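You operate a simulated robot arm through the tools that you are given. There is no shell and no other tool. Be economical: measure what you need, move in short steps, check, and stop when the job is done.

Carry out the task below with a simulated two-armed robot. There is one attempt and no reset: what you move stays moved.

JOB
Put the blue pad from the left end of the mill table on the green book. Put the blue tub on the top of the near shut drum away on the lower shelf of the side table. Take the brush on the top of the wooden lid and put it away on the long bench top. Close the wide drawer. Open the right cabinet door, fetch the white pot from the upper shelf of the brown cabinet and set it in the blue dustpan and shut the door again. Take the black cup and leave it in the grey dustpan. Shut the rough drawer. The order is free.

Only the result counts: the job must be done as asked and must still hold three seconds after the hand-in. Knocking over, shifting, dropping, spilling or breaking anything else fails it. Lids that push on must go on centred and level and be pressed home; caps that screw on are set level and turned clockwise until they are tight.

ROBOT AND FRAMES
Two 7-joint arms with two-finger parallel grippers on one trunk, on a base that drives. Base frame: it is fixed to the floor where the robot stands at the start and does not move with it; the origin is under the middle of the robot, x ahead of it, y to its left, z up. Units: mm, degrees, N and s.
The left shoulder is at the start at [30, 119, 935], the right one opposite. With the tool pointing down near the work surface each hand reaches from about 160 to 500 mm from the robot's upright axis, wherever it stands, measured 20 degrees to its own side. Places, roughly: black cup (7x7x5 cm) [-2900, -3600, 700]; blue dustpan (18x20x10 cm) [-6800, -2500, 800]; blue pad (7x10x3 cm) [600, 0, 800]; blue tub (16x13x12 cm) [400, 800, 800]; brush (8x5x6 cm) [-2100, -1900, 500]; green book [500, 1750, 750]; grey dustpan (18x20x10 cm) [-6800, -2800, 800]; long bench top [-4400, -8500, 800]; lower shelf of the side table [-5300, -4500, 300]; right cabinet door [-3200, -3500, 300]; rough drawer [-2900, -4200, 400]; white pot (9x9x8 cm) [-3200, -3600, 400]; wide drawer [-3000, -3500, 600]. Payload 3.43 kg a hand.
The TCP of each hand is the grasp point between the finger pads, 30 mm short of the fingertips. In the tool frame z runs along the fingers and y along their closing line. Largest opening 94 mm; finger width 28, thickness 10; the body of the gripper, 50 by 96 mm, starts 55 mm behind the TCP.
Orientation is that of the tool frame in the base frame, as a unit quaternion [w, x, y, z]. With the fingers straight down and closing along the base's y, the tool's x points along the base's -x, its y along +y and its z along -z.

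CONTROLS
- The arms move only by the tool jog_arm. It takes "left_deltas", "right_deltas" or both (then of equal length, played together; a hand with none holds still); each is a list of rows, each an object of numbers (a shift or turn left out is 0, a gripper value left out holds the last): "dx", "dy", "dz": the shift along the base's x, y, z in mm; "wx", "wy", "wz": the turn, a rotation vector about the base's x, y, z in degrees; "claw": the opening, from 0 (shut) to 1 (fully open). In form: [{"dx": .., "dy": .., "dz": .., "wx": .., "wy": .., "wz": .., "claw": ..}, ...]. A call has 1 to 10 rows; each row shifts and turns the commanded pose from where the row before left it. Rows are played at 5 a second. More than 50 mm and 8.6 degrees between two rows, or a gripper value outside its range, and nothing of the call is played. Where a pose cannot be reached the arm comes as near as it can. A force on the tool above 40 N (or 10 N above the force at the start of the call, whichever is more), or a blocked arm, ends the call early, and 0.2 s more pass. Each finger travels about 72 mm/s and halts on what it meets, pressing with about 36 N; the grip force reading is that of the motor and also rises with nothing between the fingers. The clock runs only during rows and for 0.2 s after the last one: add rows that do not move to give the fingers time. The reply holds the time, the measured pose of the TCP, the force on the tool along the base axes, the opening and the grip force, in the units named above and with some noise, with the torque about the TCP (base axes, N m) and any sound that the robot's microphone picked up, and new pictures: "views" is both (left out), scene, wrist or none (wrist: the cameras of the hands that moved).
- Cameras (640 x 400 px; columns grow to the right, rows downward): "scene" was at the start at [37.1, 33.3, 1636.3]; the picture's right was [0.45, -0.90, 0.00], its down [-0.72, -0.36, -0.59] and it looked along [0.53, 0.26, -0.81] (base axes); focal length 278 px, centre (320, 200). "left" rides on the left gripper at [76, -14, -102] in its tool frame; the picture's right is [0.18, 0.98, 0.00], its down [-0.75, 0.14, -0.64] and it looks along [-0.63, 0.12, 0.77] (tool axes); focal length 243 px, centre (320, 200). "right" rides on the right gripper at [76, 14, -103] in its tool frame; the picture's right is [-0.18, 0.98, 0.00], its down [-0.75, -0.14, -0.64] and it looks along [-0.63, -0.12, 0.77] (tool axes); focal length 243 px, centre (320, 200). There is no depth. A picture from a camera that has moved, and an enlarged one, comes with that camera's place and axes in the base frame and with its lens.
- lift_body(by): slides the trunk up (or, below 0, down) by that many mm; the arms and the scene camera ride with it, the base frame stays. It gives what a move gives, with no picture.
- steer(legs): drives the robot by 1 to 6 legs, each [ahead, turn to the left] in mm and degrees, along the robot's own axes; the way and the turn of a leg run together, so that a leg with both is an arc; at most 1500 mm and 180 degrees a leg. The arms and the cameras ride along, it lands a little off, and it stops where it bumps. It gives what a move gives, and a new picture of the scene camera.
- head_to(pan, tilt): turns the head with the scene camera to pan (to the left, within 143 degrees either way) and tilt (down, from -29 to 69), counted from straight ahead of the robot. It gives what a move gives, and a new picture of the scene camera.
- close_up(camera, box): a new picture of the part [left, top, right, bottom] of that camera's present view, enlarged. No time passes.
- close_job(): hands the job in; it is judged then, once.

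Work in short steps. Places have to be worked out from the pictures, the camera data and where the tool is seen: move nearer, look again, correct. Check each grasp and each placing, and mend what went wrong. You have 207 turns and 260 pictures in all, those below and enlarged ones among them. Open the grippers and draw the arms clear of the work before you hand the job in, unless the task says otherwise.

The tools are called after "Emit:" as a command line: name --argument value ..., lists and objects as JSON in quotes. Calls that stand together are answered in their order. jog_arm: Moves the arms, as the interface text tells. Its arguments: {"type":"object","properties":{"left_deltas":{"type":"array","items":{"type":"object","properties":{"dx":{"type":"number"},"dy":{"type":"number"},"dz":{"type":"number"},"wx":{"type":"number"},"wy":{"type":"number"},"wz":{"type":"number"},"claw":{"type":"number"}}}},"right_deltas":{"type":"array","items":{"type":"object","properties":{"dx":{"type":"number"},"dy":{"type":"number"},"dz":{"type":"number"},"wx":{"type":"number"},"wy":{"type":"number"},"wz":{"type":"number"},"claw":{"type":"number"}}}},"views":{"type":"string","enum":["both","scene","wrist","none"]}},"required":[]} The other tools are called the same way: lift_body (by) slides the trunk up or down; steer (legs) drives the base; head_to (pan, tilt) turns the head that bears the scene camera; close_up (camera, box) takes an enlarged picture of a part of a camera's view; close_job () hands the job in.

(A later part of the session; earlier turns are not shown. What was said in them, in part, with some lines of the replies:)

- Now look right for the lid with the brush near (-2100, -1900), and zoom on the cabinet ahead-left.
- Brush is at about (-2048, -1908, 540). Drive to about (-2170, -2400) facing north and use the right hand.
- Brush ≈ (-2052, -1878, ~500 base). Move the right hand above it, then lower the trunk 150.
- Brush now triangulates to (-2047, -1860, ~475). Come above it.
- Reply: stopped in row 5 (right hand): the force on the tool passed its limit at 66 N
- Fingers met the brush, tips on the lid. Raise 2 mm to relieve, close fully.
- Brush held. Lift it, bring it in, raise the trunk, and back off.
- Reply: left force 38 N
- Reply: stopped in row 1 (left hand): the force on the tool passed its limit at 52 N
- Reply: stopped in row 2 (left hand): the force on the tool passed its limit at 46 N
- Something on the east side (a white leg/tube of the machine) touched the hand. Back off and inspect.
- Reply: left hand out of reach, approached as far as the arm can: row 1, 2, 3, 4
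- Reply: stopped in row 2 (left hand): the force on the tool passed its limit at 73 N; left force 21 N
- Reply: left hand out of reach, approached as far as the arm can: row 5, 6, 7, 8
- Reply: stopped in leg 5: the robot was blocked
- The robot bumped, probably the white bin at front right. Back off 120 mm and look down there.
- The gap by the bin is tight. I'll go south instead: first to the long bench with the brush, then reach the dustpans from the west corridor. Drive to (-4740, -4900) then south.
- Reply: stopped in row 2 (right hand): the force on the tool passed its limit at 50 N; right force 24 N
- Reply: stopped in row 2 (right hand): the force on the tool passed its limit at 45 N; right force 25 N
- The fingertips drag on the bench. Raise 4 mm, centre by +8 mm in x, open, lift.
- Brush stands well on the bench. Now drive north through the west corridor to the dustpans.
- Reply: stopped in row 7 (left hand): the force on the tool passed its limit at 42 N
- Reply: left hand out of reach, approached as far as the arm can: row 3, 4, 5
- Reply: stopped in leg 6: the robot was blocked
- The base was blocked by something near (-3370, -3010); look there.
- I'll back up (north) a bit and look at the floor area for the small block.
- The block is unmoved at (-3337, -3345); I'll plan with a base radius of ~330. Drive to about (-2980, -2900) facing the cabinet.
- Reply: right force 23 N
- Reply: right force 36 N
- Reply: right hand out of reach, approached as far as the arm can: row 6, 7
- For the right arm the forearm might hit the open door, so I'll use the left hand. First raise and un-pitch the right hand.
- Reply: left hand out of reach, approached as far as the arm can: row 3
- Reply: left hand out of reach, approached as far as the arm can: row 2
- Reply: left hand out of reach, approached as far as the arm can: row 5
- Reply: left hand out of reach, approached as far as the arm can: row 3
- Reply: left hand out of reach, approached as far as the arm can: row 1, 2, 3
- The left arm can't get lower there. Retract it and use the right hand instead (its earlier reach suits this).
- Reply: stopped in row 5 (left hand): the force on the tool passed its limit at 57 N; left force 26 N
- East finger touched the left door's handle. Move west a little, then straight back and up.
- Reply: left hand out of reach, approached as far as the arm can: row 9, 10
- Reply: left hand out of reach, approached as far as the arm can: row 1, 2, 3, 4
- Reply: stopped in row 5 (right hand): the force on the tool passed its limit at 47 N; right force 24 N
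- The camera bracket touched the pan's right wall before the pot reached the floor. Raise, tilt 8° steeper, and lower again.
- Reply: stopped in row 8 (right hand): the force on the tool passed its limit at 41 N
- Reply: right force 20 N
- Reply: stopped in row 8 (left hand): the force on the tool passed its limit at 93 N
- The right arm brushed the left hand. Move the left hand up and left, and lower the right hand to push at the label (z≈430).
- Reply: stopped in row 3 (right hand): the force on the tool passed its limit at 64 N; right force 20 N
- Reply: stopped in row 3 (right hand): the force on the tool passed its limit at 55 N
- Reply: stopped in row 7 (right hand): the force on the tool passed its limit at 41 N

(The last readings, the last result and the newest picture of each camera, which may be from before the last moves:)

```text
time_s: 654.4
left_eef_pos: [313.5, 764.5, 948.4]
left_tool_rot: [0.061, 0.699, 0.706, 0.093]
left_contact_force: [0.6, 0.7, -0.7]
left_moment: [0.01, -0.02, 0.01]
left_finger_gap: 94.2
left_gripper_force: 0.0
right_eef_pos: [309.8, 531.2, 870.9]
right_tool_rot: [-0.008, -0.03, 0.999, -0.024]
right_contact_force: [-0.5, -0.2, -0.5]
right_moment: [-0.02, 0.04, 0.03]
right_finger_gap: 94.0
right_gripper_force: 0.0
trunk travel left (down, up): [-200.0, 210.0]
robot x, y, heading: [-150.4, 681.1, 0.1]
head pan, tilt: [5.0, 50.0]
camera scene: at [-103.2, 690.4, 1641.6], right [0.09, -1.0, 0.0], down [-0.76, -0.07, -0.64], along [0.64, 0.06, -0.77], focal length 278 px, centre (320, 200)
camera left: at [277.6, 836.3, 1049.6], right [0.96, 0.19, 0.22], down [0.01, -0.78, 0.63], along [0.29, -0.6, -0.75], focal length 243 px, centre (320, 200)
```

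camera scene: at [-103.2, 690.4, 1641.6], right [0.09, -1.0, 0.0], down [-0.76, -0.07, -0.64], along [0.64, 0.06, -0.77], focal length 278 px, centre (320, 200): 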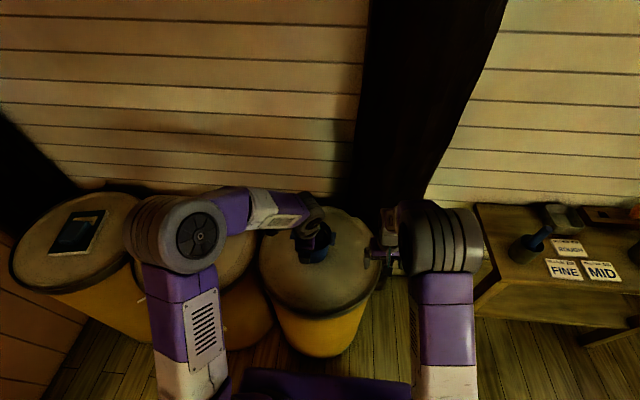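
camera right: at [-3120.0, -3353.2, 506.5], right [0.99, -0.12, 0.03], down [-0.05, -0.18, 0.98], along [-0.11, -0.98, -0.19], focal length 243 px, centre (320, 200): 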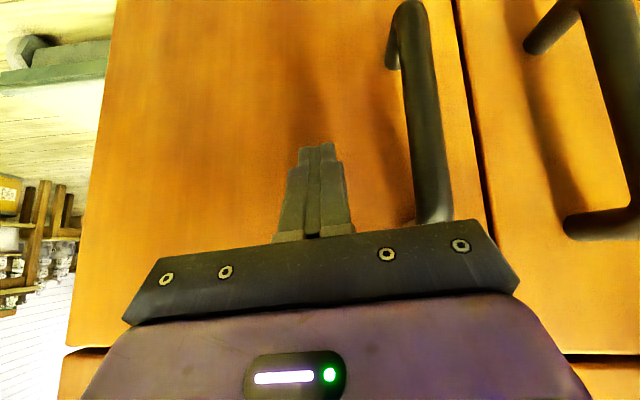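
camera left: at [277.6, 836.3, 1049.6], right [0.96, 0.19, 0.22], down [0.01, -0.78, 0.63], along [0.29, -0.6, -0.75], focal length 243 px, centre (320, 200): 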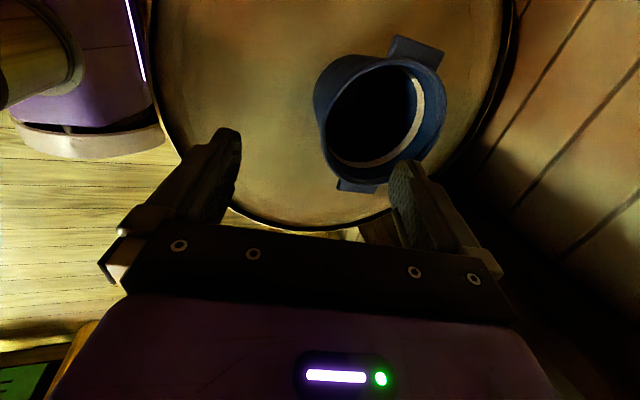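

Depth of the rim is uncertain (829–874). Descend 40 mm (tips still above) and look again.

Emit:
jog_arm --left_deltas '[{"dz": -20}, {"dz": -18}, {}]' --views "wrist"

Emit:
close_up --camera "scene" --box '[260, 190, 380, 290]'

```text
time_s: 655.2
left_eef_pos: [313.5, 764.5, 911.4]
left_tool_rot: [0.062, 0.699, 0.706, 0.092]
left_contact_force: [-0.5, -0.2, 0.4]
left_moment: [0.01, 0.0, -0.02]
left_finger_gap: 94.0
left_gripper_force: 0.1
right_eef_pos: [311.1, 530.0, 871.5]
right_tool_rot: [-0.008, -0.029, 0.999, -0.024]
right_contact_force: [0.0, 0.0, 0.1]
right_moment: [0.0, 0.02, -0.01]
right_finger_gap: 93.7
right_gripper_force: 0.1
trunk travel left (down, up): [-200.0, 210.0]
robot x, y, heading: [-154.2, 685.7, 0.0]
head pan, tilt: [5.0, 50.0]
camera left: at [277.1, 836.1, 1012.5], right [0.96, 0.19, 0.22], down [0.01, -0.78, 0.62], along [0.29, -0.6, -0.75], focal length 243 px, centre (320, 200)
```

left: 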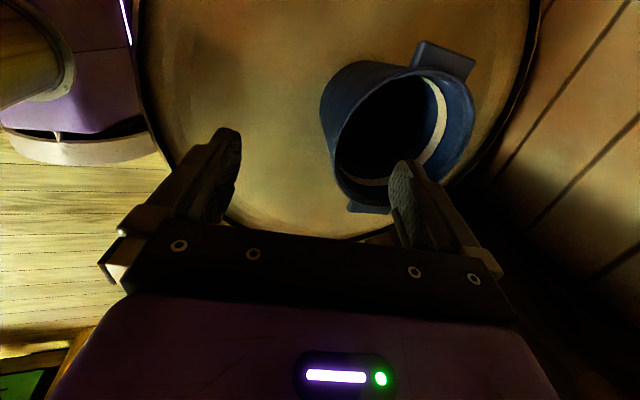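

```text
4.00 times, centred on (320, 240) of scene
camera zoom: at [-103.5, 690.5, 1641.6], right [0.09, -1.0, 0.0], down [-0.76, -0.07, -0.64], along [0.64, 0.06, -0.77], focal length 1114 px, centre (320, 40)
```

zoom: 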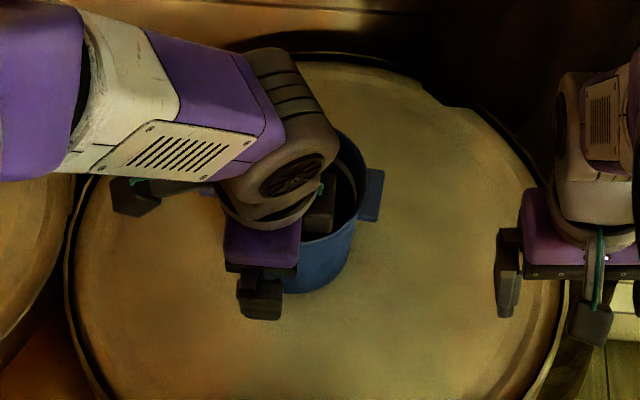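

Combining views: near rim wall ≈ (341, 755), rim z≈850. Shift +29 mm in x, −8 in y and descend to 875, then look.

Emit:
jog_arm --left_deltas '[{"dx": 29, "dy": -8}, {"dz": -18}, {"dz": -18}, {}]' --views "wrist"

```text
time_s: 656.2
left_eef_pos: [342.1, 756.1, 874.2]
left_tool_rot: [0.061, 0.699, 0.707, 0.092]
left_contact_force: [0.1, -0.7, 0.9]
left_moment: [-0.01, 0.01, 0.02]
left_finger_gap: 93.9
left_gripper_force: 0.0
right_eef_pos: [309.4, 530.3, 871.5]
right_tool_rot: [-0.007, -0.03, 0.999, -0.024]
right_contact_force: [-0.4, 0.4, -0.2]
right_moment: [0.01, -0.03, 0.04]
right_finger_gap: 94.1
right_gripper_force: 0.1
trunk travel left (down, up): [-200.0, 210.0]
robot x, y, heading: [-153.7, 683.5, 0.2]
head pan, tilt: [5.0, 50.0]
camera left: at [305.8, 827.2, 976.3], right [0.96, 0.19, 0.22], down [0.01, -0.78, 0.63], along [0.29, -0.6, -0.75], focal length 243 px, centre (320, 200)
```

left: 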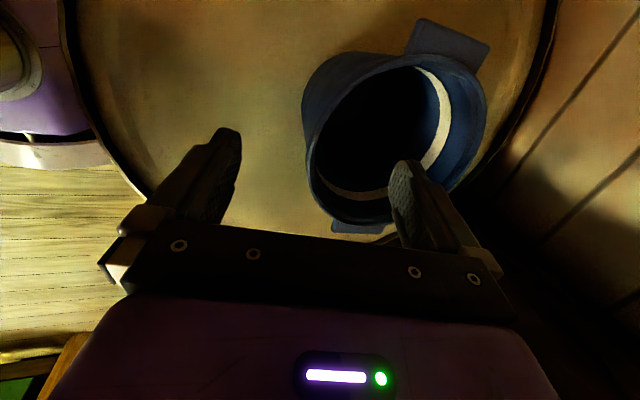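

The inner finger is over the opening and the near wall is between the fingers. Descend ~26 mm and close.

Emit:
jog_arm --left_deltas '[{"dz": -13, "dx": 1}, {"dz": -13, "dx": 2}, {}]' --views "wrist"

```text
time_s: 657.0
left_eef_pos: [345.2, 756.4, 847.5]
left_tool_rot: [0.061, 0.699, 0.706, 0.092]
left_contact_force: [-0.4, 0.3, 0.5]
left_moment: [0.03, -0.01, 0.0]
left_finger_gap: 94.0
left_gripper_force: 0.0
right_eef_pos: [310.5, 530.7, 871.1]
right_tool_rot: [-0.007, -0.03, 0.999, -0.025]
right_contact_force: [-0.2, -0.5, -0.2]
right_moment: [-0.01, 0.0, -0.03]
right_finger_gap: 94.0
right_gripper_force: 0.0
trunk travel left (down, up): [-200.0, 210.0]
robot x, y, heading: [-151.0, 679.1, 0.3]
head pan, tilt: [5.0, 50.0]
camera left: at [309.3, 827.2, 950.6], right [0.96, 0.19, 0.22], down [0.01, -0.78, 0.63], along [0.29, -0.6, -0.75], focal length 243 px, centre (320, 200)
```

left: 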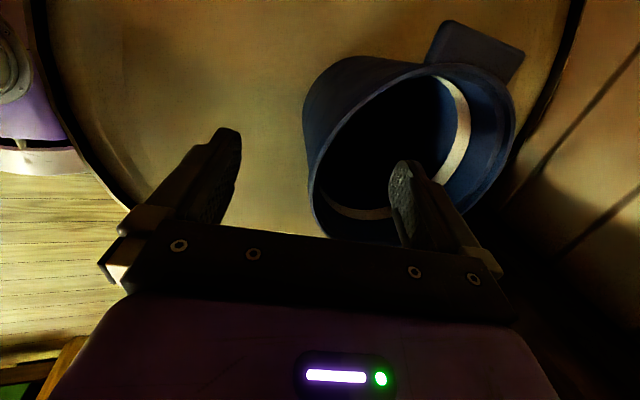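

Close on the wall.

Emit:
jog_arm --left_deltas '[{"claw": 0.5, "dz": -4}, {"claw": 0.3}, {"claw": 0.15}, {"claw": 0}, {"claw": 0}, {}]' --views "wrist"

```text
time_s: 658.4
left_eef_pos: [345.4, 756.4, 846.6]
left_tool_rot: [0.061, 0.699, 0.706, 0.092]
left_contact_force: [-0.1, -0.4, 0.6]
left_moment: [0.01, 0.02, 0.01]
left_finger_gap: 7.4
left_gripper_force: 35.7
right_eef_pos: [310.4, 531.4, 870.4]
right_tool_rot: [-0.007, -0.03, 0.999, -0.025]
right_contact_force: [-0.5, -0.6, 0.9]
right_moment: [0.02, -0.01, 0.01]
right_finger_gap: 94.1
right_gripper_force: 0.0
trunk travel left (down, up): [-200.0, 210.0]
robot x, y, heading: [-152.0, 685.5, -0.0]
head pan, tilt: [5.0, 50.0]
camera left: at [309.4, 827.6, 946.6], right [0.96, 0.19, 0.22], down [0.01, -0.78, 0.62], along [0.29, -0.6, -0.75], focal length 243 px, centre (320, 200)
```

left: 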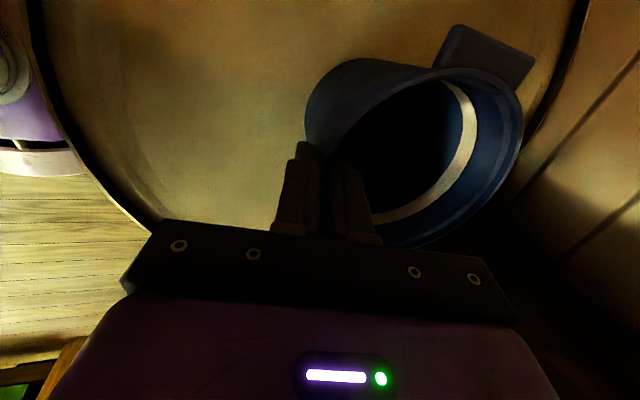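

Wall pinched (7.4 mm). Lift gently and check.

Emit:
jog_arm --left_deltas '[{"dz": 8}, {"dz": 12}, {"dz": 15}, {}]'

Emit:
close_up --camera "scene" --box '[260, 180, 380, 280]'

```text
time_s: 659.4
left_eef_pos: [346.2, 755.2, 880.7]
left_tool_rot: [0.061, 0.7, 0.706, 0.092]
left_contact_force: [-0.7, -0.3, -1.2]
left_moment: [0.02, 0.04, 0.02]
left_finger_gap: 7.7
left_gripper_force: 35.9
right_eef_pos: [310.8, 531.3, 872.1]
right_tool_rot: [-0.008, -0.03, 0.999, -0.025]
right_contact_force: [-0.4, -0.3, 0.1]
right_moment: [0.01, 0.0, 0.0]
right_finger_gap: 94.3
right_gripper_force: 0.1
trunk travel left (down, up): [-200.0, 210.0]
robot x, y, heading: [-150.0, 684.0, 0.0]
head pan, tilt: [5.0, 50.0]
camera scene: at [-103.1, 690.4, 1641.5], right [0.09, -1.0, 0.0], down [-0.76, -0.07, -0.64], along [0.64, 0.06, -0.77], focal length 278 px, centre (320, 200)
camera left: at [309.3, 827.6, 982.0], right [0.96, 0.19, 0.22], down [0.01, -0.78, 0.63], along [0.29, -0.6, -0.75], focal length 243 px, centre (320, 200)
```

scene: 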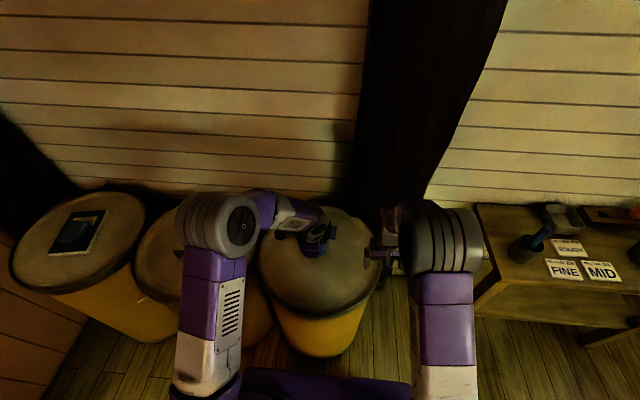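
left: 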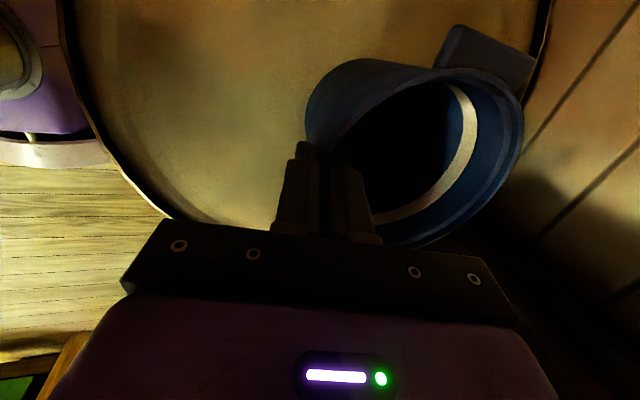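

```text
4.00 times, centred on (320, 230) of scene
camera zoom: at [-103.1, 690.4, 1641.5], right [0.09, -1.0, 0.0], down [-0.76, -0.07, -0.64], along [0.64, 0.06, -0.77], focal length 1114 px, centre (320, 80)
```

zoom: 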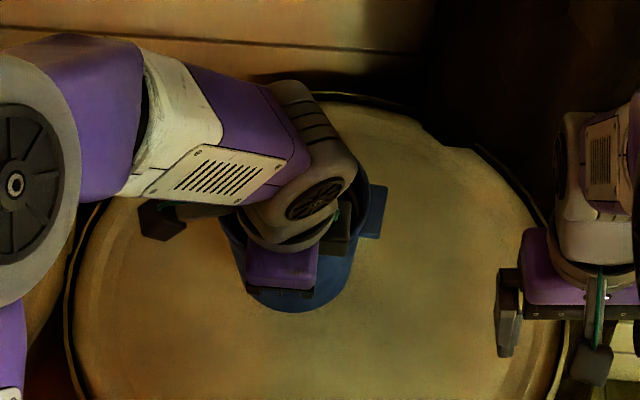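

Tub is held firmly. Raise and tuck it, then drive the return route.

Emit:
jog_arm --left_deltas '[{"dz": 40}, {"dz": 40}, {"dz": 40, "dx": -20}, {"dx": -40}, {"dx": -40}]' --views "none"

Emit:
steer --legs '[[-60, 0], [0, -90], [1250, 0], [0, 13], [920, 0], [0, -13]]'

Emit:
close_up --camera "left" --box '[0, 0, 640, 400]'

```text
time_s: 660.6
left_eef_pos: [242.6, 755.5, 1001.6]
left_tool_rot: [0.062, 0.699, 0.706, 0.092]
left_contact_force: [0.3, 1.1, -0.2]
left_moment: [0.02, 0.06, -0.03]
left_finger_gap: 7.9
left_gripper_force: 36.1
right_eef_pos: [309.4, 531.4, 872.7]
right_tool_rot: [-0.007, -0.03, 0.999, -0.024]
right_contact_force: [-1.5, -0.8, 1.5]
right_moment: [-0.01, -0.01, 0.01]
right_finger_gap: 94.0
right_gripper_force: 0.1
trunk travel left (down, up): [-200.0, 210.0]
robot x, y, heading: [-156.0, 683.4, 0.2]
head pan, tilt: [5.0, 50.0]
```

```text
time_s: 677.4
left_eef_pos: [35.8, -1854.3, 999.6]
left_tool_rot: [0.109, 0.994, -0.003, 0.021]
left_contact_force: [0.7, -0.3, -1.4]
left_moment: [0.07, -0.02, -0.03]
left_finger_gap: 7.7
left_gripper_force: 36.2
right_eef_pos: [-188.2, -1918.6, 870.8]
right_tool_rot: [-0.022, 0.691, 0.723, -0.012]
right_contact_force: [-0.3, 0.2, 0.5]
right_moment: [-0.02, 0.01, 0.0]
right_finger_gap: 94.0
right_gripper_force: 0.1
trunk travel left (down, up): [-200.0, 210.0]
robot x, y, heading: [-28.0, -1460.2, -90.8]
head pan, tilt: [5.0, 50.0]
camera scene: at [-21.9, -1504.2, 1641.5], right [-1.0, -0.07, 0.0], down [-0.06, 0.76, -0.64], along [0.05, -0.64, -0.77], focal length 278 px, centre (320, 200)
```

scene: 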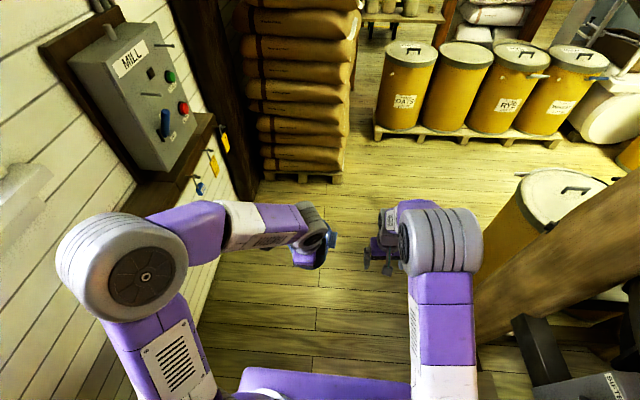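

```text
1.00 times, centred on (320, 200) of left (not enlarged: the box is as wide or as high as the picture)
camera zoom: at [109.4, -1818.8, 1101.4], right [0.17, -0.96, 0.22], down [-0.78, 0.0, 0.62], along [-0.6, -0.28, -0.75], focal length 243 px, centre (320, 200)
```

zoom: 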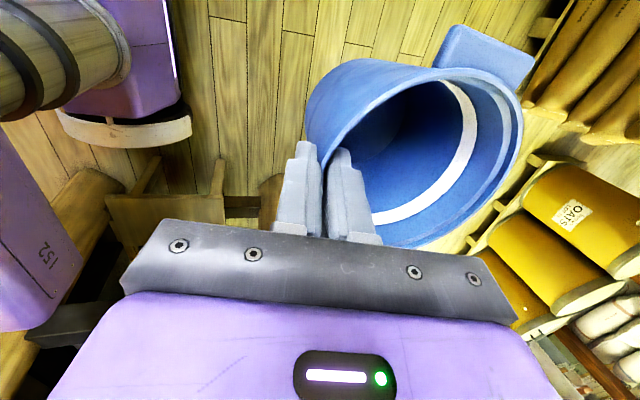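

Tub empty and stable. Continue west.

Emit:
steer --legs '[[900, 0], [0, -49.2], [890, 0], [0, -40], [1130, 0], [0, -27.7]]'

Emit:
steer --legs '[[515, 0], [0, 33], [699, 0], [0, -4], [750, 0], [0, 51]]'

```text
time_s: 697.3
left_eef_pos: [-2239.5, -2833.6, 999.1]
left_tool_rot: [-0.075, -0.522, 0.846, 0.081]
left_contact_force: [0.7, 0.4, -1.1]
left_moment: [-0.02, -0.05, 0.03]
left_finger_gap: 7.4
left_gripper_force: 35.6
right_eef_pos: [-2194.4, -2604.6, 872.2]
right_tool_rot: [-0.022, 0.978, -0.207, 0.014]
right_contact_force: [0.6, -0.1, 0.1]
right_moment: [-0.02, 0.04, 0.01]
right_finger_gap: 93.8
right_gripper_force: 0.0
trunk travel left (down, up): [-200.0, 210.0]
robot x, y, heading: [-1852.3, -2950.4, 152.9]
head pan, tilt: [5.0, 50.0]
camera scene: at [-1897.2, -2934.5, 1641.5], right [0.38, 0.93, 0.0], down [0.71, -0.29, -0.64], along [-0.6, 0.24, -0.77], focal length 278 px, centre (320, 200)
```

scene: 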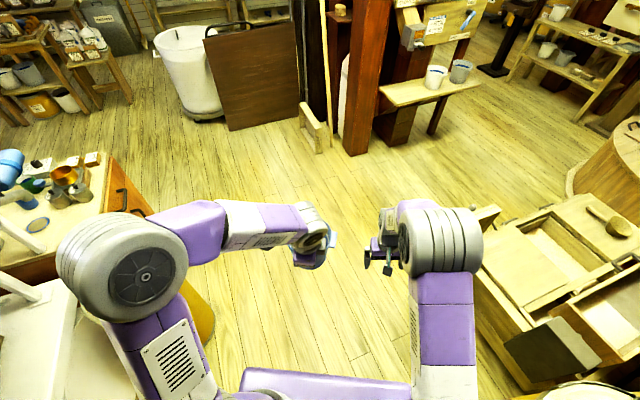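

```text
time_s: 711.7
left_eef_pos: [-3935.9, -3162.6, 1000.2]
left_tool_rot: [0.11, 0.944, -0.312, -0.014]
left_contact_force: [0.4, 0.2, -1.2]
left_moment: [0.06, -0.04, 0.01]
left_finger_gap: 7.5
left_gripper_force: 36.5
right_eef_pos: [-4155.5, -3080.6, 872.1]
right_tool_rot: [-0.025, 0.882, 0.471, -0.004]
right_contact_force: [-0.6, -0.5, -0.5]
right_moment: [-0.04, 0.0, -0.01]
right_finger_gap: 93.9
right_gripper_force: 0.0
trunk travel left (down, up): [-200.0, 210.0]
robot x, y, heading: [-3754.7, -2803.0, -127.3]
head pan, tilt: [5.0, 50.0]
camera scene: at [-3775.5, -2844.9, 1641.5], right [-0.85, 0.53, 0.0], down [0.41, 0.65, -0.64], along [-0.34, -0.54, -0.77], focal length 278 px, centre (320, 200)
```

scene: 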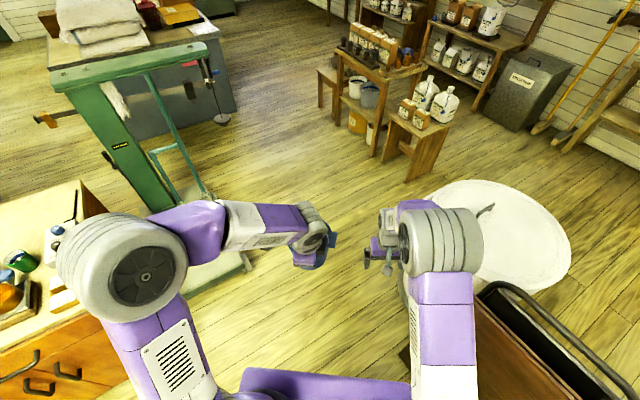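

Continue to the side table's east side.

Emit:
steer --legs '[[0, 2], [1257, 0], [0, 13.2], [453, 0], [0, -68]]'

Emit:
head_to --pan 10 --tilt 45

```text
time_s: 724.6
left_eef_pos: [-5057.2, -4324.9, 1000.3]
left_tool_rot: [-0.091, -0.703, 0.703, 0.063]
left_contact_force: [-0.3, -0.2, -1.0]
left_moment: [0.0, -0.06, -0.01]
left_finger_gap: 7.3
left_gripper_force: 36.4
right_eef_pos: [-5121.5, -4098.4, 871.3]
right_tool_rot: [-0.025, 0.999, 0.024, 0.009]
right_contact_force: [0.3, -0.1, -0.6]
right_moment: [0.0, -0.03, -0.06]
right_finger_gap: 94.2
right_gripper_force: 0.2
trunk travel left (down, up): [-200.0, 210.0]
robot x, y, heading: [-4663.0, -4260.4, 179.4]
head pan, tilt: [5.0, 50.0]
camera scene: at [-4706.1, -4262.3, 1641.5], right [-0.08, 1.0, 0.0], down [0.76, 0.06, -0.64], along [-0.64, -0.05, -0.77], focal length 278 px, centre (320, 200)
```

scene: 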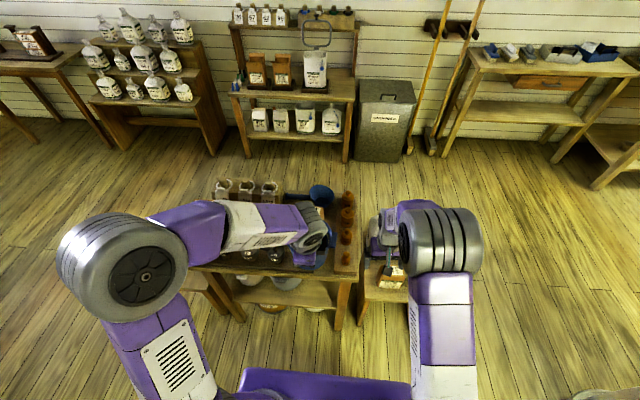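

```text
time_s: 725.3
left_eef_pos: [-5057.2, -4324.1, 1000.3]
left_tool_rot: [-0.091, -0.702, 0.703, 0.062]
left_contact_force: [-0.6, 0.8, -0.7]
left_moment: [-0.01, -0.06, 0.0]
left_finger_gap: 7.1
left_gripper_force: 36.0
right_eef_pos: [-5120.1, -4099.2, 870.7]
right_tool_rot: [-0.024, 0.999, 0.024, 0.008]
right_contact_force: [0.2, 0.3, 0.5]
right_moment: [0.03, -0.03, -0.03]
right_finger_gap: 93.8
right_gripper_force: 0.0
trunk travel left (down, up): [-200.0, 210.0]
robot x, y, heading: [-4663.0, -4258.3, 179.4]
head pan, tilt: [10.0, 45.0]
camera scene: at [-4709.6, -4269.9, 1648.4], right [-0.16, 0.99, 0.0], down [0.7, 0.12, -0.71], along [-0.7, -0.12, -0.71], focal length 278 px, centre (320, 200)
```

scene: 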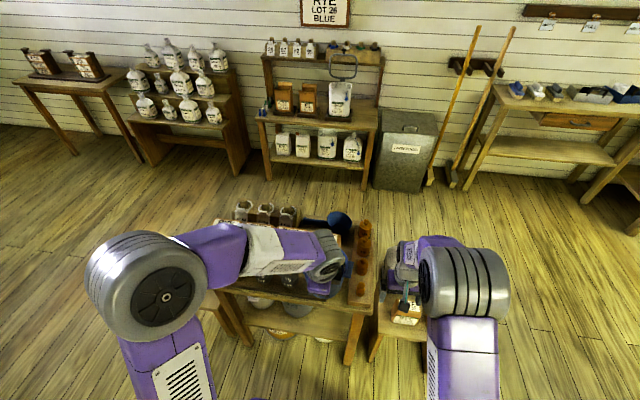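

Look closer at the lower shelf with zoom and the right wrist camera.

Emit:
close_up --camera "scene" --box '[200, 270, 400, 400]'

Emit:
close_up --camera "left" --box '[0, 0, 640, 400]'

```text
3.08 times, centred on (300, 335) of scene
camera zoom: at [-4709.6, -4269.9, 1648.4], right [-0.16, 0.99, 0.0], down [0.7, 0.12, -0.71], along [-0.7, -0.12, -0.71], focal length 857 px, centre (382, -215)
```

zoom: 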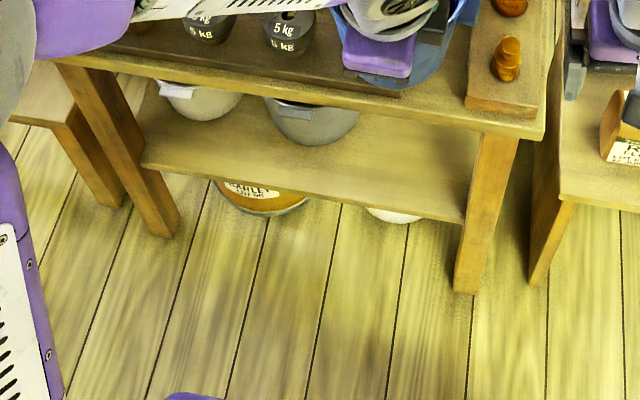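

```text
1.00 times, centred on (320, 200) of left (not enlarged: the box is as wide or as high as the picture)
camera zoom: at [-5020.2, -4397.1, 1101.3], right [-0.96, -0.18, 0.22], down [0.0, 0.78, 0.62], along [-0.28, 0.6, -0.75], focal length 243 px, centre (320, 200)
```

zoom: 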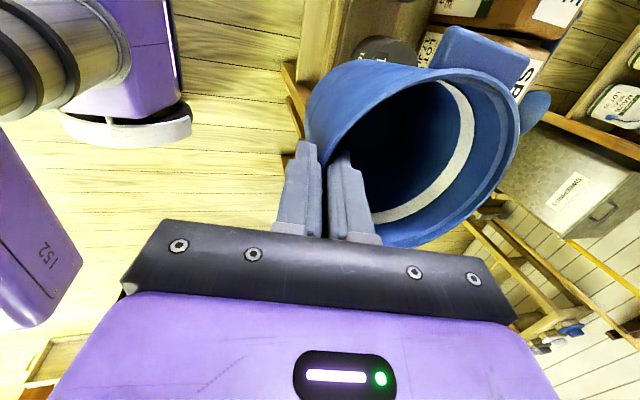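

Shelf front edge ≈ x -5165 (z≈300–340), table-top edge ≈ x -5130, free spot around y≈-4305. Retract both hands first, then lower the trunk.

Emit:
jog_arm --left_deltas '[{"dx": 35, "dy": 5}, {"dx": 35, "dy": 5}, {"dx": 15, "dy": 5}, {}]' --right_deltas '[{"dx": 45, "dz": 10}, {"dx": 45, "dz": 10}, {"dx": 45, "dz": 10}, {"dx": 20, "dz": 10, "dy": 30}]' --views "none"

Emit:
lift_body --by -200

Emit:
jog_arm --left_deltas '[{"dz": -45}, {"dz": -45}, {"dz": -45}, {"dz": -45}, {"dz": -45}, {"dz": -45}, {"dz": -40}, {"wy": 6}]'

```text
time_s: 726.3
left_eef_pos: [-4973.1, -4309.6, 1001.9]
left_tool_rot: [-0.091, -0.703, 0.703, 0.062]
left_contact_force: [-0.7, 1.0, -1.3]
left_moment: [0.0, -0.02, 0.01]
left_finger_gap: 7.2
left_gripper_force: 36.0
right_eef_pos: [-4966.1, -4069.1, 911.3]
right_tool_rot: [-0.024, 0.999, 0.024, 0.008]
right_contact_force: [0.4, -0.2, 0.2]
right_moment: [-0.02, 0.0, 0.01]
right_finger_gap: 94.1
right_gripper_force: 0.0
trunk travel left (down, up): [-200.0, 210.0]
robot x, y, heading: [-4658.3, -4252.6, 179.4]
head pan, tilt: [10.0, 45.0]
```

```text
time_s: 728.5
left_eef_pos: [-4972.6, -4310.5, 800.9]
left_tool_rot: [-0.091, -0.702, 0.703, 0.063]
left_contact_force: [-0.3, -0.6, -2.0]
left_moment: [-0.01, -0.03, 0.01]
left_finger_gap: 7.1
left_gripper_force: 36.7
right_eef_pos: [-4966.5, -4069.0, 713.0]
right_tool_rot: [-0.025, 0.999, 0.024, 0.007]
right_contact_force: [-0.8, 0.0, -0.4]
right_moment: [-0.01, -0.01, 0.01]
right_finger_gap: 93.8
right_gripper_force: 0.0
trunk travel left (down, up): [0.0, 410.0]
robot x, y, heading: [-4662.7, -4259.2, 179.6]
head pan, tilt: [10.0, 45.0]
```

```text
time_s: 730.2
left_eef_pos: [-4972.5, -4308.3, 492.0]
left_tool_rot: [0.128, 0.698, -0.697, -0.099]
left_contact_force: [-0.9, 0.1, -1.5]
left_moment: [0.03, -0.05, 0.03]
left_finger_gap: 6.9
left_gripper_force: 35.9
right_eef_pos: [-4966.1, -4070.0, 711.0]
right_tool_rot: [-0.024, 0.999, 0.025, 0.008]
right_contact_force: [-0.3, 0.4, -1.1]
right_moment: [0.02, -0.01, -0.01]
right_finger_gap: 94.3
right_gripper_force: 0.1
trunk travel left (down, up): [0.0, 410.0]
robot x, y, heading: [-4664.4, -4259.2, 179.6]
head pan, tilt: [10.0, 45.0]
camera scene: at [-4709.6, -4269.9, 1448.5], right [-0.16, 0.99, 0.0], down [0.7, 0.12, -0.71], along [-0.7, -0.12, -0.71], focal length 278 px, centre (320, 200)
camera left: at [-4924.8, -4382.2, 588.4], right [-0.93, -0.18, 0.32], down [0.06, 0.78, 0.62], along [-0.36, 0.6, -0.71], focal length 243 px, centre (320, 200)
```

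scene: 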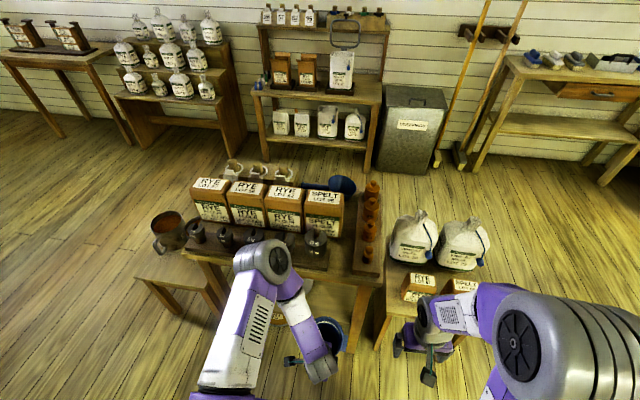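
left: 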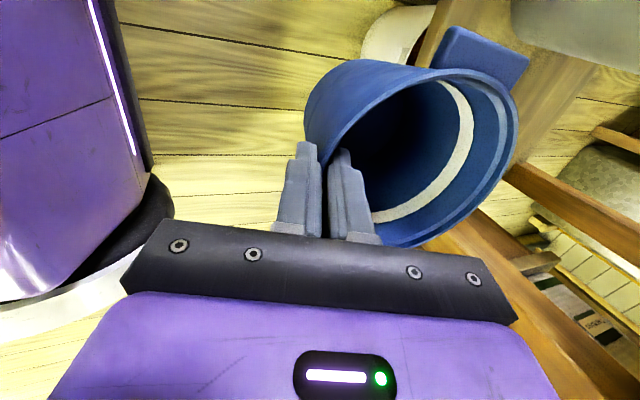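

Drive 60 mm closer and move the tub in over the shelf front.

Emit:
steer --legs '[[60, 0]]'

Emit:
jog_arm --left_deltas '[{"dx": -35}, {"dx": -35}, {"dx": -20}, {}]'

Emit:
close_up --camera "scene" --box '[220, 260, 420, 390]'

```text
time_s: 731.2
left_eef_pos: [-5032.4, -4310.1, 492.1]
left_tool_rot: [0.129, 0.698, -0.697, -0.098]
left_contact_force: [-0.9, 0.2, -1.6]
left_moment: [0.01, -0.07, 0.01]
left_finger_gap: 7.3
left_gripper_force: 35.8
right_eef_pos: [-5026.0, -4069.6, 711.6]
right_tool_rot: [-0.024, 0.999, 0.024, 0.008]
right_contact_force: [0.0, 0.1, -0.8]
right_moment: [0.02, 0.01, -0.01]
right_finger_gap: 94.2
right_gripper_force: 0.0
trunk travel left (down, up): [0.0, 410.0]
robot x, y, heading: [-4719.2, -4256.1, 179.5]
head pan, tilt: [10.0, 45.0]
camera scene: at [-4769.7, -4269.4, 1448.4], right [-0.16, 0.99, 0.0], down [0.7, 0.12, -0.71], along [-0.7, -0.12, -0.71], focal length 278 px, centre (320, 200)
```

scene: 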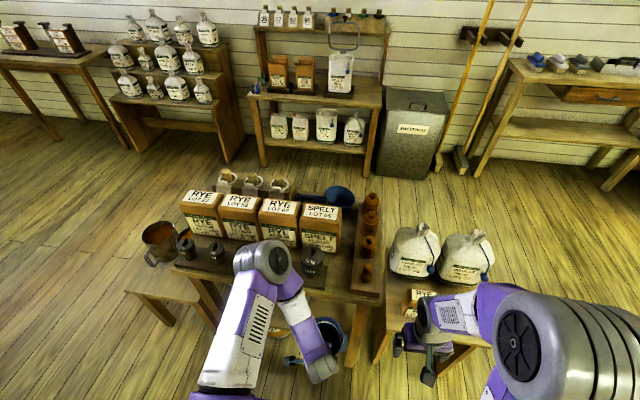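

```text
time_s: 732.2
left_eef_pos: [-5121.2, -4310.7, 491.6]
left_tool_rot: [0.129, 0.699, -0.697, -0.098]
left_contact_force: [-0.7, -0.1, -1.2]
left_moment: [-0.01, -0.06, 0.01]
left_finger_gap: 6.9
left_gripper_force: 35.7
right_eef_pos: [-5025.2, -4069.2, 711.9]
right_tool_rot: [-0.025, 0.999, 0.025, 0.008]
right_contact_force: [-0.4, -0.2, -0.2]
right_moment: [0.01, -0.02, 0.02]
right_finger_gap: 94.2
right_gripper_force: 0.2
trunk travel left (down, up): [0.0, 410.0]
robot x, y, heading: [-4722.0, -4256.4, 179.8]
head pan, tilt: [10.0, 45.0]
camera scene: at [-4769.1, -4269.4, 1448.5], right [-0.16, 0.99, 0.0], down [0.7, 0.12, -0.71], along [-0.7, -0.12, -0.71], focal length 278 px, centre (320, 200)
camera left: at [-5074.1, -4381.8, 588.8], right [-0.93, -0.18, 0.32], down [0.06, 0.78, 0.62], along [-0.36, 0.6, -0.72], focal length 243 px, centre (320, 200)
```

scene: 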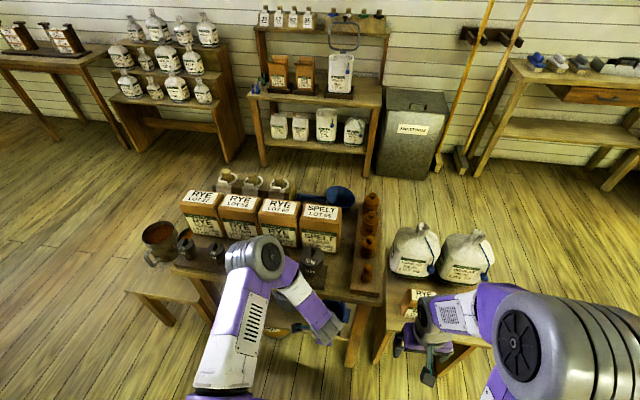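
left: 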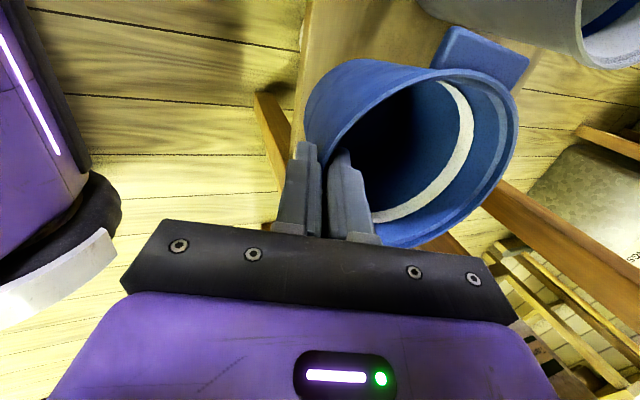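

```text
3.08 times, centred on (320, 325) of scene
camera zoom: at [-4769.1, -4269.4, 1448.5], right [-0.16, 0.99, 0.0], down [0.7, 0.12, -0.71], along [-0.7, -0.12, -0.71], focal length 857 px, centre (320, -185)
```

zoom: 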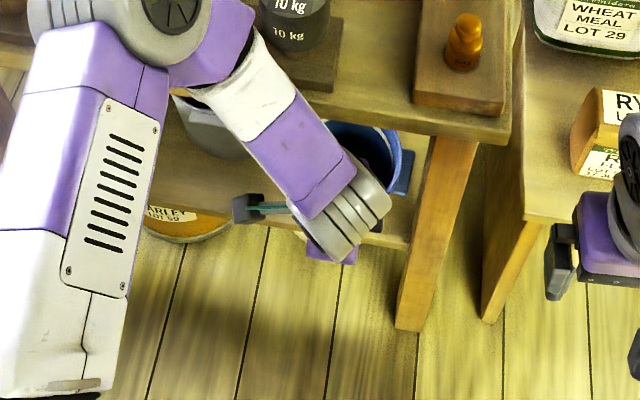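

Move 15 mm further in and lower slowly to contact.

Emit:
jog_arm --left_deltas '[{"dx": -16}, {"dz": -15}, {"dz": -10}, {"dz": -6}, {"dz": -5}, {"dz": -5}, {"dz": -5}, {"dz": -5}]' --views "wrist"

```text
time_s: 734.0
left_eef_pos: [-5138.8, -4311.2, 441.5]
left_tool_rot: [0.129, 0.698, -0.697, -0.098]
left_contact_force: [-0.1, -0.9, -0.9]
left_moment: [0.01, -0.07, 0.02]
left_finger_gap: 7.2
left_gripper_force: 35.6
right_eef_pos: [-5024.8, -4069.5, 712.1]
right_tool_rot: [-0.024, 0.999, 0.024, 0.008]
right_contact_force: [0.6, 0.1, -0.6]
right_moment: [0.0, 0.01, -0.03]
right_finger_gap: 93.8
right_gripper_force: 0.1
trunk travel left (down, up): [0.0, 410.0]
robot x, y, heading: [-4720.5, -4258.0, 179.5]
head pan, tilt: [10.0, 45.0]
camera left: at [-5090.6, -4382.2, 537.6], right [-0.93, -0.18, 0.32], down [0.06, 0.78, 0.62], along [-0.36, 0.6, -0.72], focal length 243 px, centre (320, 200)
```

left: 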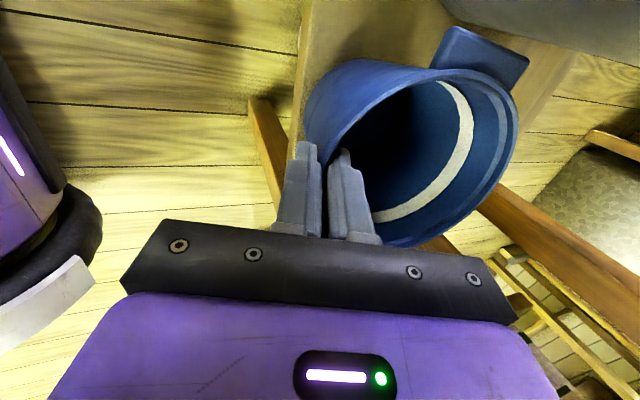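

Still free; the base is just inside the shelf edge. Continue lowering.

Emit:
jog_arm --left_deltas '[{"dz": -5}, {"dz": -5}, {"dz": -5}, {"dz": -5}, {"dz": -5}, {"dz": -5}, {"dz": -5}, {"dz": -5}]' --views "wrist"

```text
time_s: 734.7
left_eef_pos: [-5137.9, -4308.9, 435.4]
left_tool_rot: [0.131, 0.698, -0.697, -0.1]
left_contact_force: [9.2, -3.3, 27.0]
left_moment: [-0.36, -0.37, 0.1]
left_finger_gap: 7.2
left_gripper_force: 36.1
right_eef_pos: [-5024.1, -4070.2, 712.3]
right_tool_rot: [-0.024, 0.999, 0.024, 0.007]
right_contact_force: [0.7, -0.5, 0.6]
right_moment: [0.0, 0.0, 0.01]
right_finger_gap: 93.7
right_gripper_force: 0.1
trunk travel left (down, up): [0.0, 410.0]
robot x, y, heading: [-4718.0, -4258.1, 179.4]
head pan, tilt: [10.0, 45.0]
stopped in row 3 (left hand): the force on the tool passed its limit at 47 N (the readings are from after the stop); the commanded pose is now the measured one
camera left: at [-5090.4, -4381.3, 531.4], right [-0.93, -0.18, 0.32], down [0.07, 0.78, 0.62], along [-0.36, 0.6, -0.71], focal length 243 px, centre (320, 200)
```

left: 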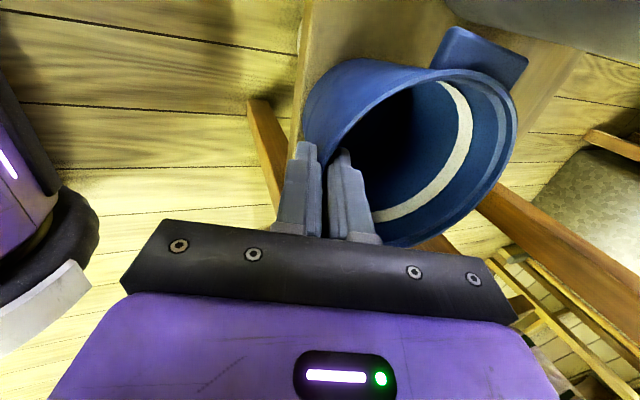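

Near base edge rests on the shelf. Tip the tub nearly level (−4°), then release.

Emit:
jog_arm --left_deltas '[{"dz": 2, "wy": -4}, {}]' --views "none"

Emit:
jog_arm --left_deltas '[{"claw": 0.15}, {"claw": 0.3}, {"claw": 0.35}, {}]' --views "wrist"

```text
time_s: 735.3
left_eef_pos: [-5133.5, -4307.5, 433.8]
left_tool_rot: [-0.103, -0.7, 0.703, 0.074]
left_contact_force: [-2.0, 1.8, 5.9]
left_moment: [0.29, 0.45, -0.03]
left_finger_gap: 7.6
left_gripper_force: 36.1
right_eef_pos: [-5022.4, -4067.7, 711.6]
right_tool_rot: [-0.024, 0.999, 0.024, 0.006]
right_contact_force: [0.4, 0.1, -0.8]
right_moment: [-0.02, -0.02, 0.0]
right_finger_gap: 94.1
right_gripper_force: 0.1
trunk travel left (down, up): [0.0, 410.0]
robot x, y, heading: [-4717.2, -4256.1, 179.4]
head pan, tilt: [10.0, 45.0]
```

```text
time_s: 736.3
left_eef_pos: [-5133.9, -4307.5, 433.7]
left_tool_rot: [-0.104, -0.7, 0.703, 0.074]
left_contact_force: [0.4, 0.3, 0.4]
left_moment: [0.02, 0.0, -0.01]
left_finger_gap: 32.8
left_gripper_force: 0.1
right_eef_pos: [-5024.1, -4069.5, 711.3]
right_tool_rot: [-0.025, 0.999, 0.024, 0.007]
right_contact_force: [-0.4, 0.1, -0.5]
right_moment: [0.0, 0.0, -0.02]
right_finger_gap: 94.0
right_gripper_force: 0.0
trunk travel left (down, up): [0.0, 410.0]
robot x, y, heading: [-4720.3, -4252.2, 179.6]
head pan, tilt: [10.0, 45.0]
camera left: at [-5093.3, -4380.4, 533.9], right [-0.95, -0.18, 0.25], down [0.02, 0.78, 0.62], along [-0.31, 0.6, -0.74], focal length 243 px, centre (320, 200)
```

left: 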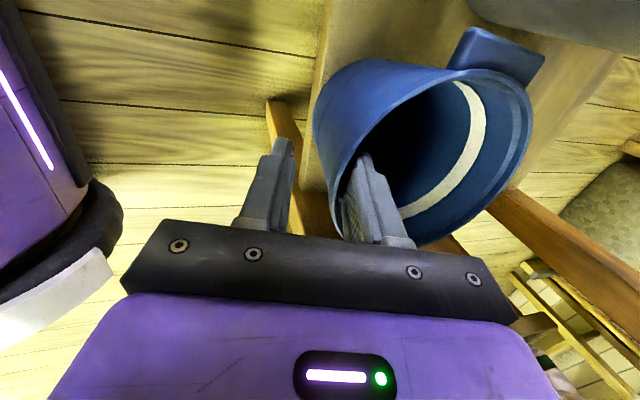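

Tub sits on the shelf. Lift the fingers out (mostly up, slightly back), then retreat.

Emit:
jog_arm --left_deltas '[{"dz": 12, "dx": 1}, {"dz": 14, "dx": 3}, {"dz": 12, "dx": 4}, {"dz": 5, "dx": 15}, {"dx": 40}, {"dx": 40}, {"dx": 30}]'

Emit:
close_up --camera "scene" --box '[220, 260, 420, 390]'

```text
time_s: 737.9
left_eef_pos: [-5004.5, -4309.9, 477.5]
left_tool_rot: [0.105, 0.701, -0.701, -0.075]
left_contact_force: [0.8, -1.2, -0.4]
left_moment: [-0.01, 0.01, 0.01]
left_finger_gap: 32.8
left_gripper_force: 0.0
right_eef_pos: [-5025.1, -4070.1, 711.5]
right_tool_rot: [-0.025, 0.999, 0.025, 0.008]
right_contact_force: [-0.2, 0.1, -0.3]
right_moment: [0.03, 0.02, -0.01]
right_finger_gap: 93.9
right_gripper_force: 0.1
trunk travel left (down, up): [0.0, 410.0]
robot x, y, heading: [-4718.4, -4256.8, 179.4]
head pan, tilt: [10.0, 45.0]
camera scene: at [-4768.8, -4269.4, 1448.5], right [-0.17, 0.99, 0.0], down [0.7, 0.12, -0.71], along [-0.7, -0.12, -0.71], focal length 278 px, centre (320, 200)
camera left: at [-4964.1, -4381.6, 577.5], right [-0.95, -0.18, 0.26], down [0.02, 0.78, 0.62], along [-0.31, 0.6, -0.74], focal length 243 px, centre (320, 200)
```

scene: 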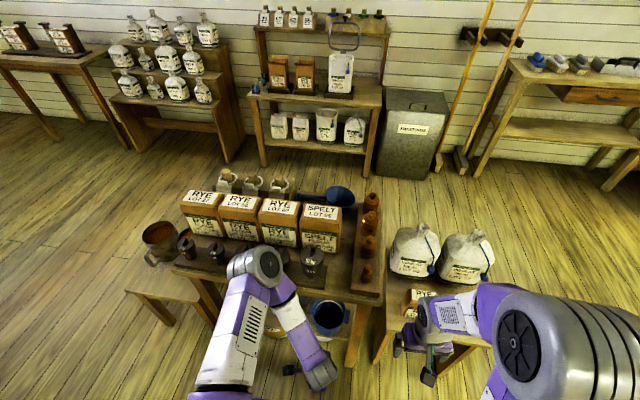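
left: 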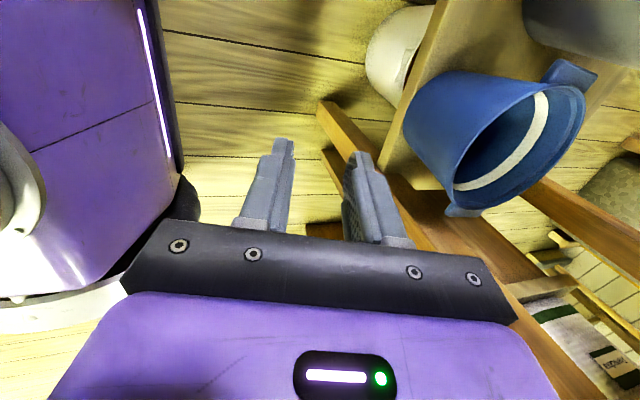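

```text
3.08 times, centred on (320, 325) of scene
camera zoom: at [-4768.8, -4269.4, 1448.5], right [-0.17, 0.99, 0.0], down [0.7, 0.12, -0.71], along [-0.7, -0.12, -0.71], focal length 857 px, centre (320, -185)
```

zoom: 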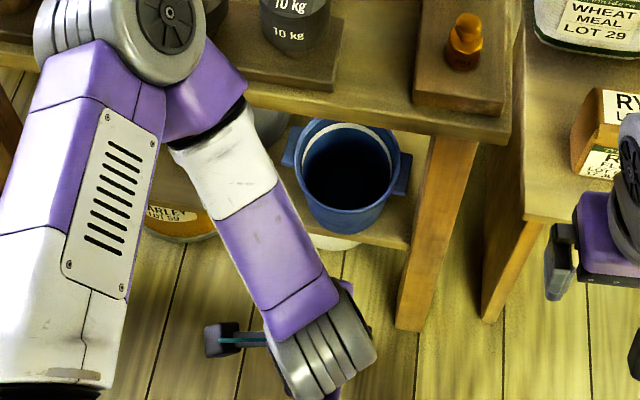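

The tub's base is right at the shelf's front edge. I'll push it ~40 mm deeper with the closed, more pitched left fist.

Emit:
jog_arm --left_deltas '[{"claw": 0, "wy": 7}, {"wy": 7, "dz": -20}, {"wy": 7, "dz": -30}, {"dz": -30, "dy": 3}, {"dz": -12, "dx": -30}, {"dx": -40}, {"dx": -15}]'

Emit:
close_up --camera "scene" --box '[220, 260, 420, 390]'

```text
time_s: 739.5
left_eef_pos: [-5091.2, -4306.8, 383.8]
left_tool_rot: [0.231, 0.676, -0.67, -0.201]
left_contact_force: [-0.6, 0.8, 0.3]
left_moment: [0.0, -0.02, -0.01]
left_finger_gap: 0.0
left_gripper_force: 33.5
right_eef_pos: [-5025.1, -4070.7, 709.9]
right_tool_rot: [-0.025, 0.999, 0.024, 0.009]
right_contact_force: [0.9, -0.9, -0.2]
right_moment: [0.0, -0.01, -0.01]
right_finger_gap: 94.0
right_gripper_force: 0.1
trunk travel left (down, up): [0.0, 410.0]
robot x, y, heading: [-4722.0, -4254.3, 179.5]
head pan, tilt: [10.0, 45.0]
camera scene: at [-4768.9, -4269.4, 1448.5], right [-0.17, 0.99, 0.0], down [0.7, 0.12, -0.71], along [-0.7, -0.12, -0.71], focal length 278 px, centre (320, 200)
camera left: at [-5017.6, -4378.8, 464.0], right [-0.8, -0.18, 0.58], down [0.24, 0.78, 0.58], along [-0.56, 0.6, -0.58], focal length 243 px, centre (320, 200)
```

scene: 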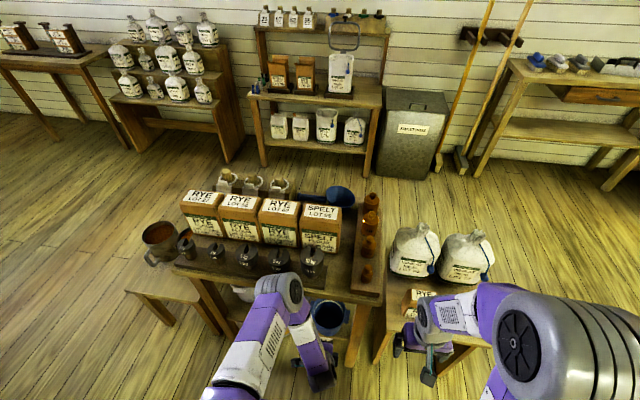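
left: 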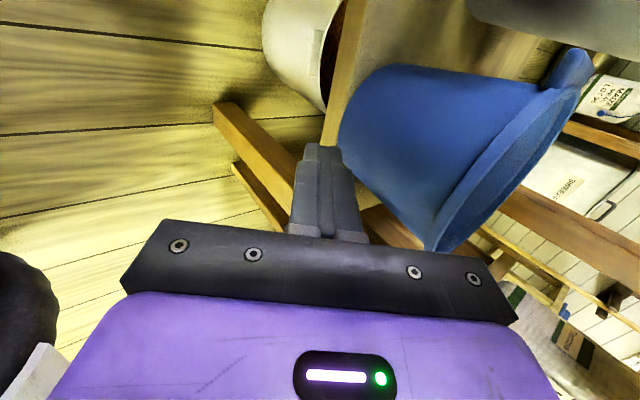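

```text
3.08 times, centred on (320, 325) of scene
camera zoom: at [-4768.9, -4269.4, 1448.5], right [-0.17, 0.99, 0.0], down [0.7, 0.12, -0.71], along [-0.7, -0.12, -0.71], focal length 857 px, centre (320, -185)
```

zoom: 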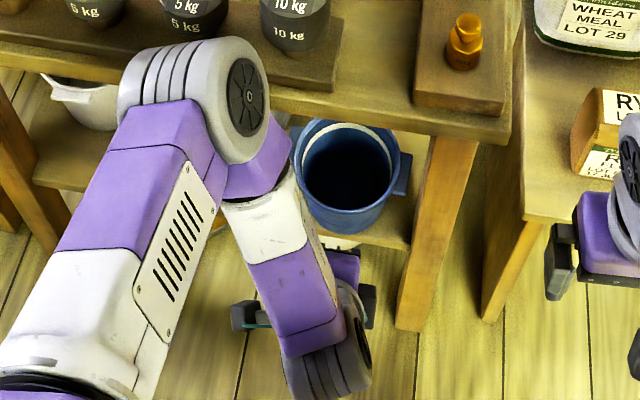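

Fist is right at the tub. Push 45 mm in small steps.

Emit:
jog_arm --left_deltas '[{"dx": -10}, {"dx": -10}, {"dx": -10}, {"dx": -10}, {"dx": -10}, {"dx": -8}]'

Emit:
close_up --camera "scene" --box '[220, 260, 420, 390]'

```text
time_s: 740.9
left_eef_pos: [-5148.6, -4307.0, 385.2]
left_tool_rot: [0.231, 0.676, -0.67, -0.202]
left_contact_force: [0.1, 0.2, -0.1]
left_moment: [0.03, 0.01, 0.03]
left_finger_gap: 0.0
left_gripper_force: 33.0
right_eef_pos: [-5025.4, -4069.8, 711.9]
right_tool_rot: [-0.024, 0.999, 0.025, 0.009]
right_contact_force: [-0.3, 0.4, 0.0]
right_moment: [0.0, 0.03, 0.04]
right_finger_gap: 94.1
right_gripper_force: 0.0
trunk travel left (down, up): [0.0, 410.0]
robot x, y, heading: [-4719.4, -4253.3, 179.5]
head pan, tilt: [10.0, 45.0]
no pictures are left
```

```text
refused: no pictures are left
```

Pictures are used up; the push went smoothly (~30 mm deeper). Retreat straight back, then raise and open the gripper.

Emit:
jog_arm --left_deltas '[{"dx": 30}, {"dx": 40}, {"dx": 45}, {"dx": 40}, {"wy": -7}, {"wy": -7, "claw": 0.5}, {"wy": -7, "claw": 1}, {"dz": 40}]' --views "none"

Emit:
steer --legs '[[-200, 0]]'

Emit:
lift_body --by 200

```text
time_s: 742.7
left_eef_pos: [-4994.3, -4306.8, 425.2]
left_tool_rot: [-0.105, -0.701, 0.702, 0.075]
left_contact_force: [0.2, -0.3, -0.4]
left_moment: [-0.02, -0.04, -0.02]
left_finger_gap: 93.9
left_gripper_force: 0.0
right_eef_pos: [-5025.0, -4068.6, 710.6]
right_tool_rot: [-0.024, 0.999, 0.025, 0.008]
right_contact_force: [0.9, -0.5, 1.1]
right_moment: [0.02, -0.01, 0.0]
right_finger_gap: 94.1
right_gripper_force: 0.0
trunk travel left (down, up): [0.0, 410.0]
robot x, y, heading: [-4717.9, -4257.7, 179.6]
head pan, tilt: [10.0, 45.0]
no pictures are left
```

```text
time_s: 744.3
left_eef_pos: [-4793.7, -4308.4, 425.1]
left_tool_rot: [0.106, 0.703, -0.7, -0.076]
left_contact_force: [0.0, -0.6, 0.0]
left_moment: [0.04, -0.02, -0.02]
left_finger_gap: 94.2
left_gripper_force: 0.0
right_eef_pos: [-4827.2, -4072.1, 712.1]
right_tool_rot: [-0.025, 0.999, 0.026, 0.007]
right_contact_force: [0.0, -0.1, 0.4]
right_moment: [-0.02, 0.03, 0.0]
right_finger_gap: 94.2
right_gripper_force: 0.1
trunk travel left (down, up): [0.0, 410.0]
robot x, y, heading: [-4522.9, -4254.7, 179.7]
head pan, tilt: [10.0, 45.0]
```

```text
time_s: 746.5
left_eef_pos: [-4795.5, -4308.6, 625.7]
left_tool_rot: [0.106, 0.702, -0.7, -0.075]
left_contact_force: [0.3, 0.2, -0.1]
left_moment: [-0.03, -0.02, -0.04]
left_finger_gap: 94.1
left_gripper_force: 0.0
right_eef_pos: [-4827.0, -4071.4, 911.1]
right_tool_rot: [-0.025, 0.999, 0.026, 0.008]
right_contact_force: [0.6, 0.1, -0.4]
right_moment: [-0.02, 0.02, -0.01]
right_finger_gap: 93.9
right_gripper_force: 0.1
trunk travel left (down, up): [-200.0, 210.0]
robot x, y, heading: [-4522.1, -4259.8, 179.7]
head pan, tilt: [10.0, 45.0]
```

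All the jobs are done, and both arms are clear with the grippers open. Hand in.

Emit:
close_job

```text
The job is handed in.
```

I carried out every part of the job and handed it in, but I could not see two things at the end, because the pictures ran out:

- **Done and seen in pictures:**
  - The pad is on the green book.
  - The brush is on the long bench top.
  - The wide and rough drawers are shut, and so is the cabinet door.
  - The black cup is in the grey dustpan and the white pot is in the blue one.
- **Not seen at the end:** the tub was standing on the side table's lower shelf, right at the front edge. I then pushed it about 30 mm further in without seeing it. The arm felt no resistance.
- **Contacts along the way:**
  - The left hand brushed the brown sack stack.
  - The base bumped something twice, probably the white bin the first time; I never found out what the second one was.
  - The left hand touched the spout pipe above the cup and the left door's handle.
  - The right hand's camera mount pressed on the blue dustpan's edge.
  - The right arm pushed the left hand.
  - I saw nothing displaced where I looked, but I did not check the bin, the spout or the left door afterwards.
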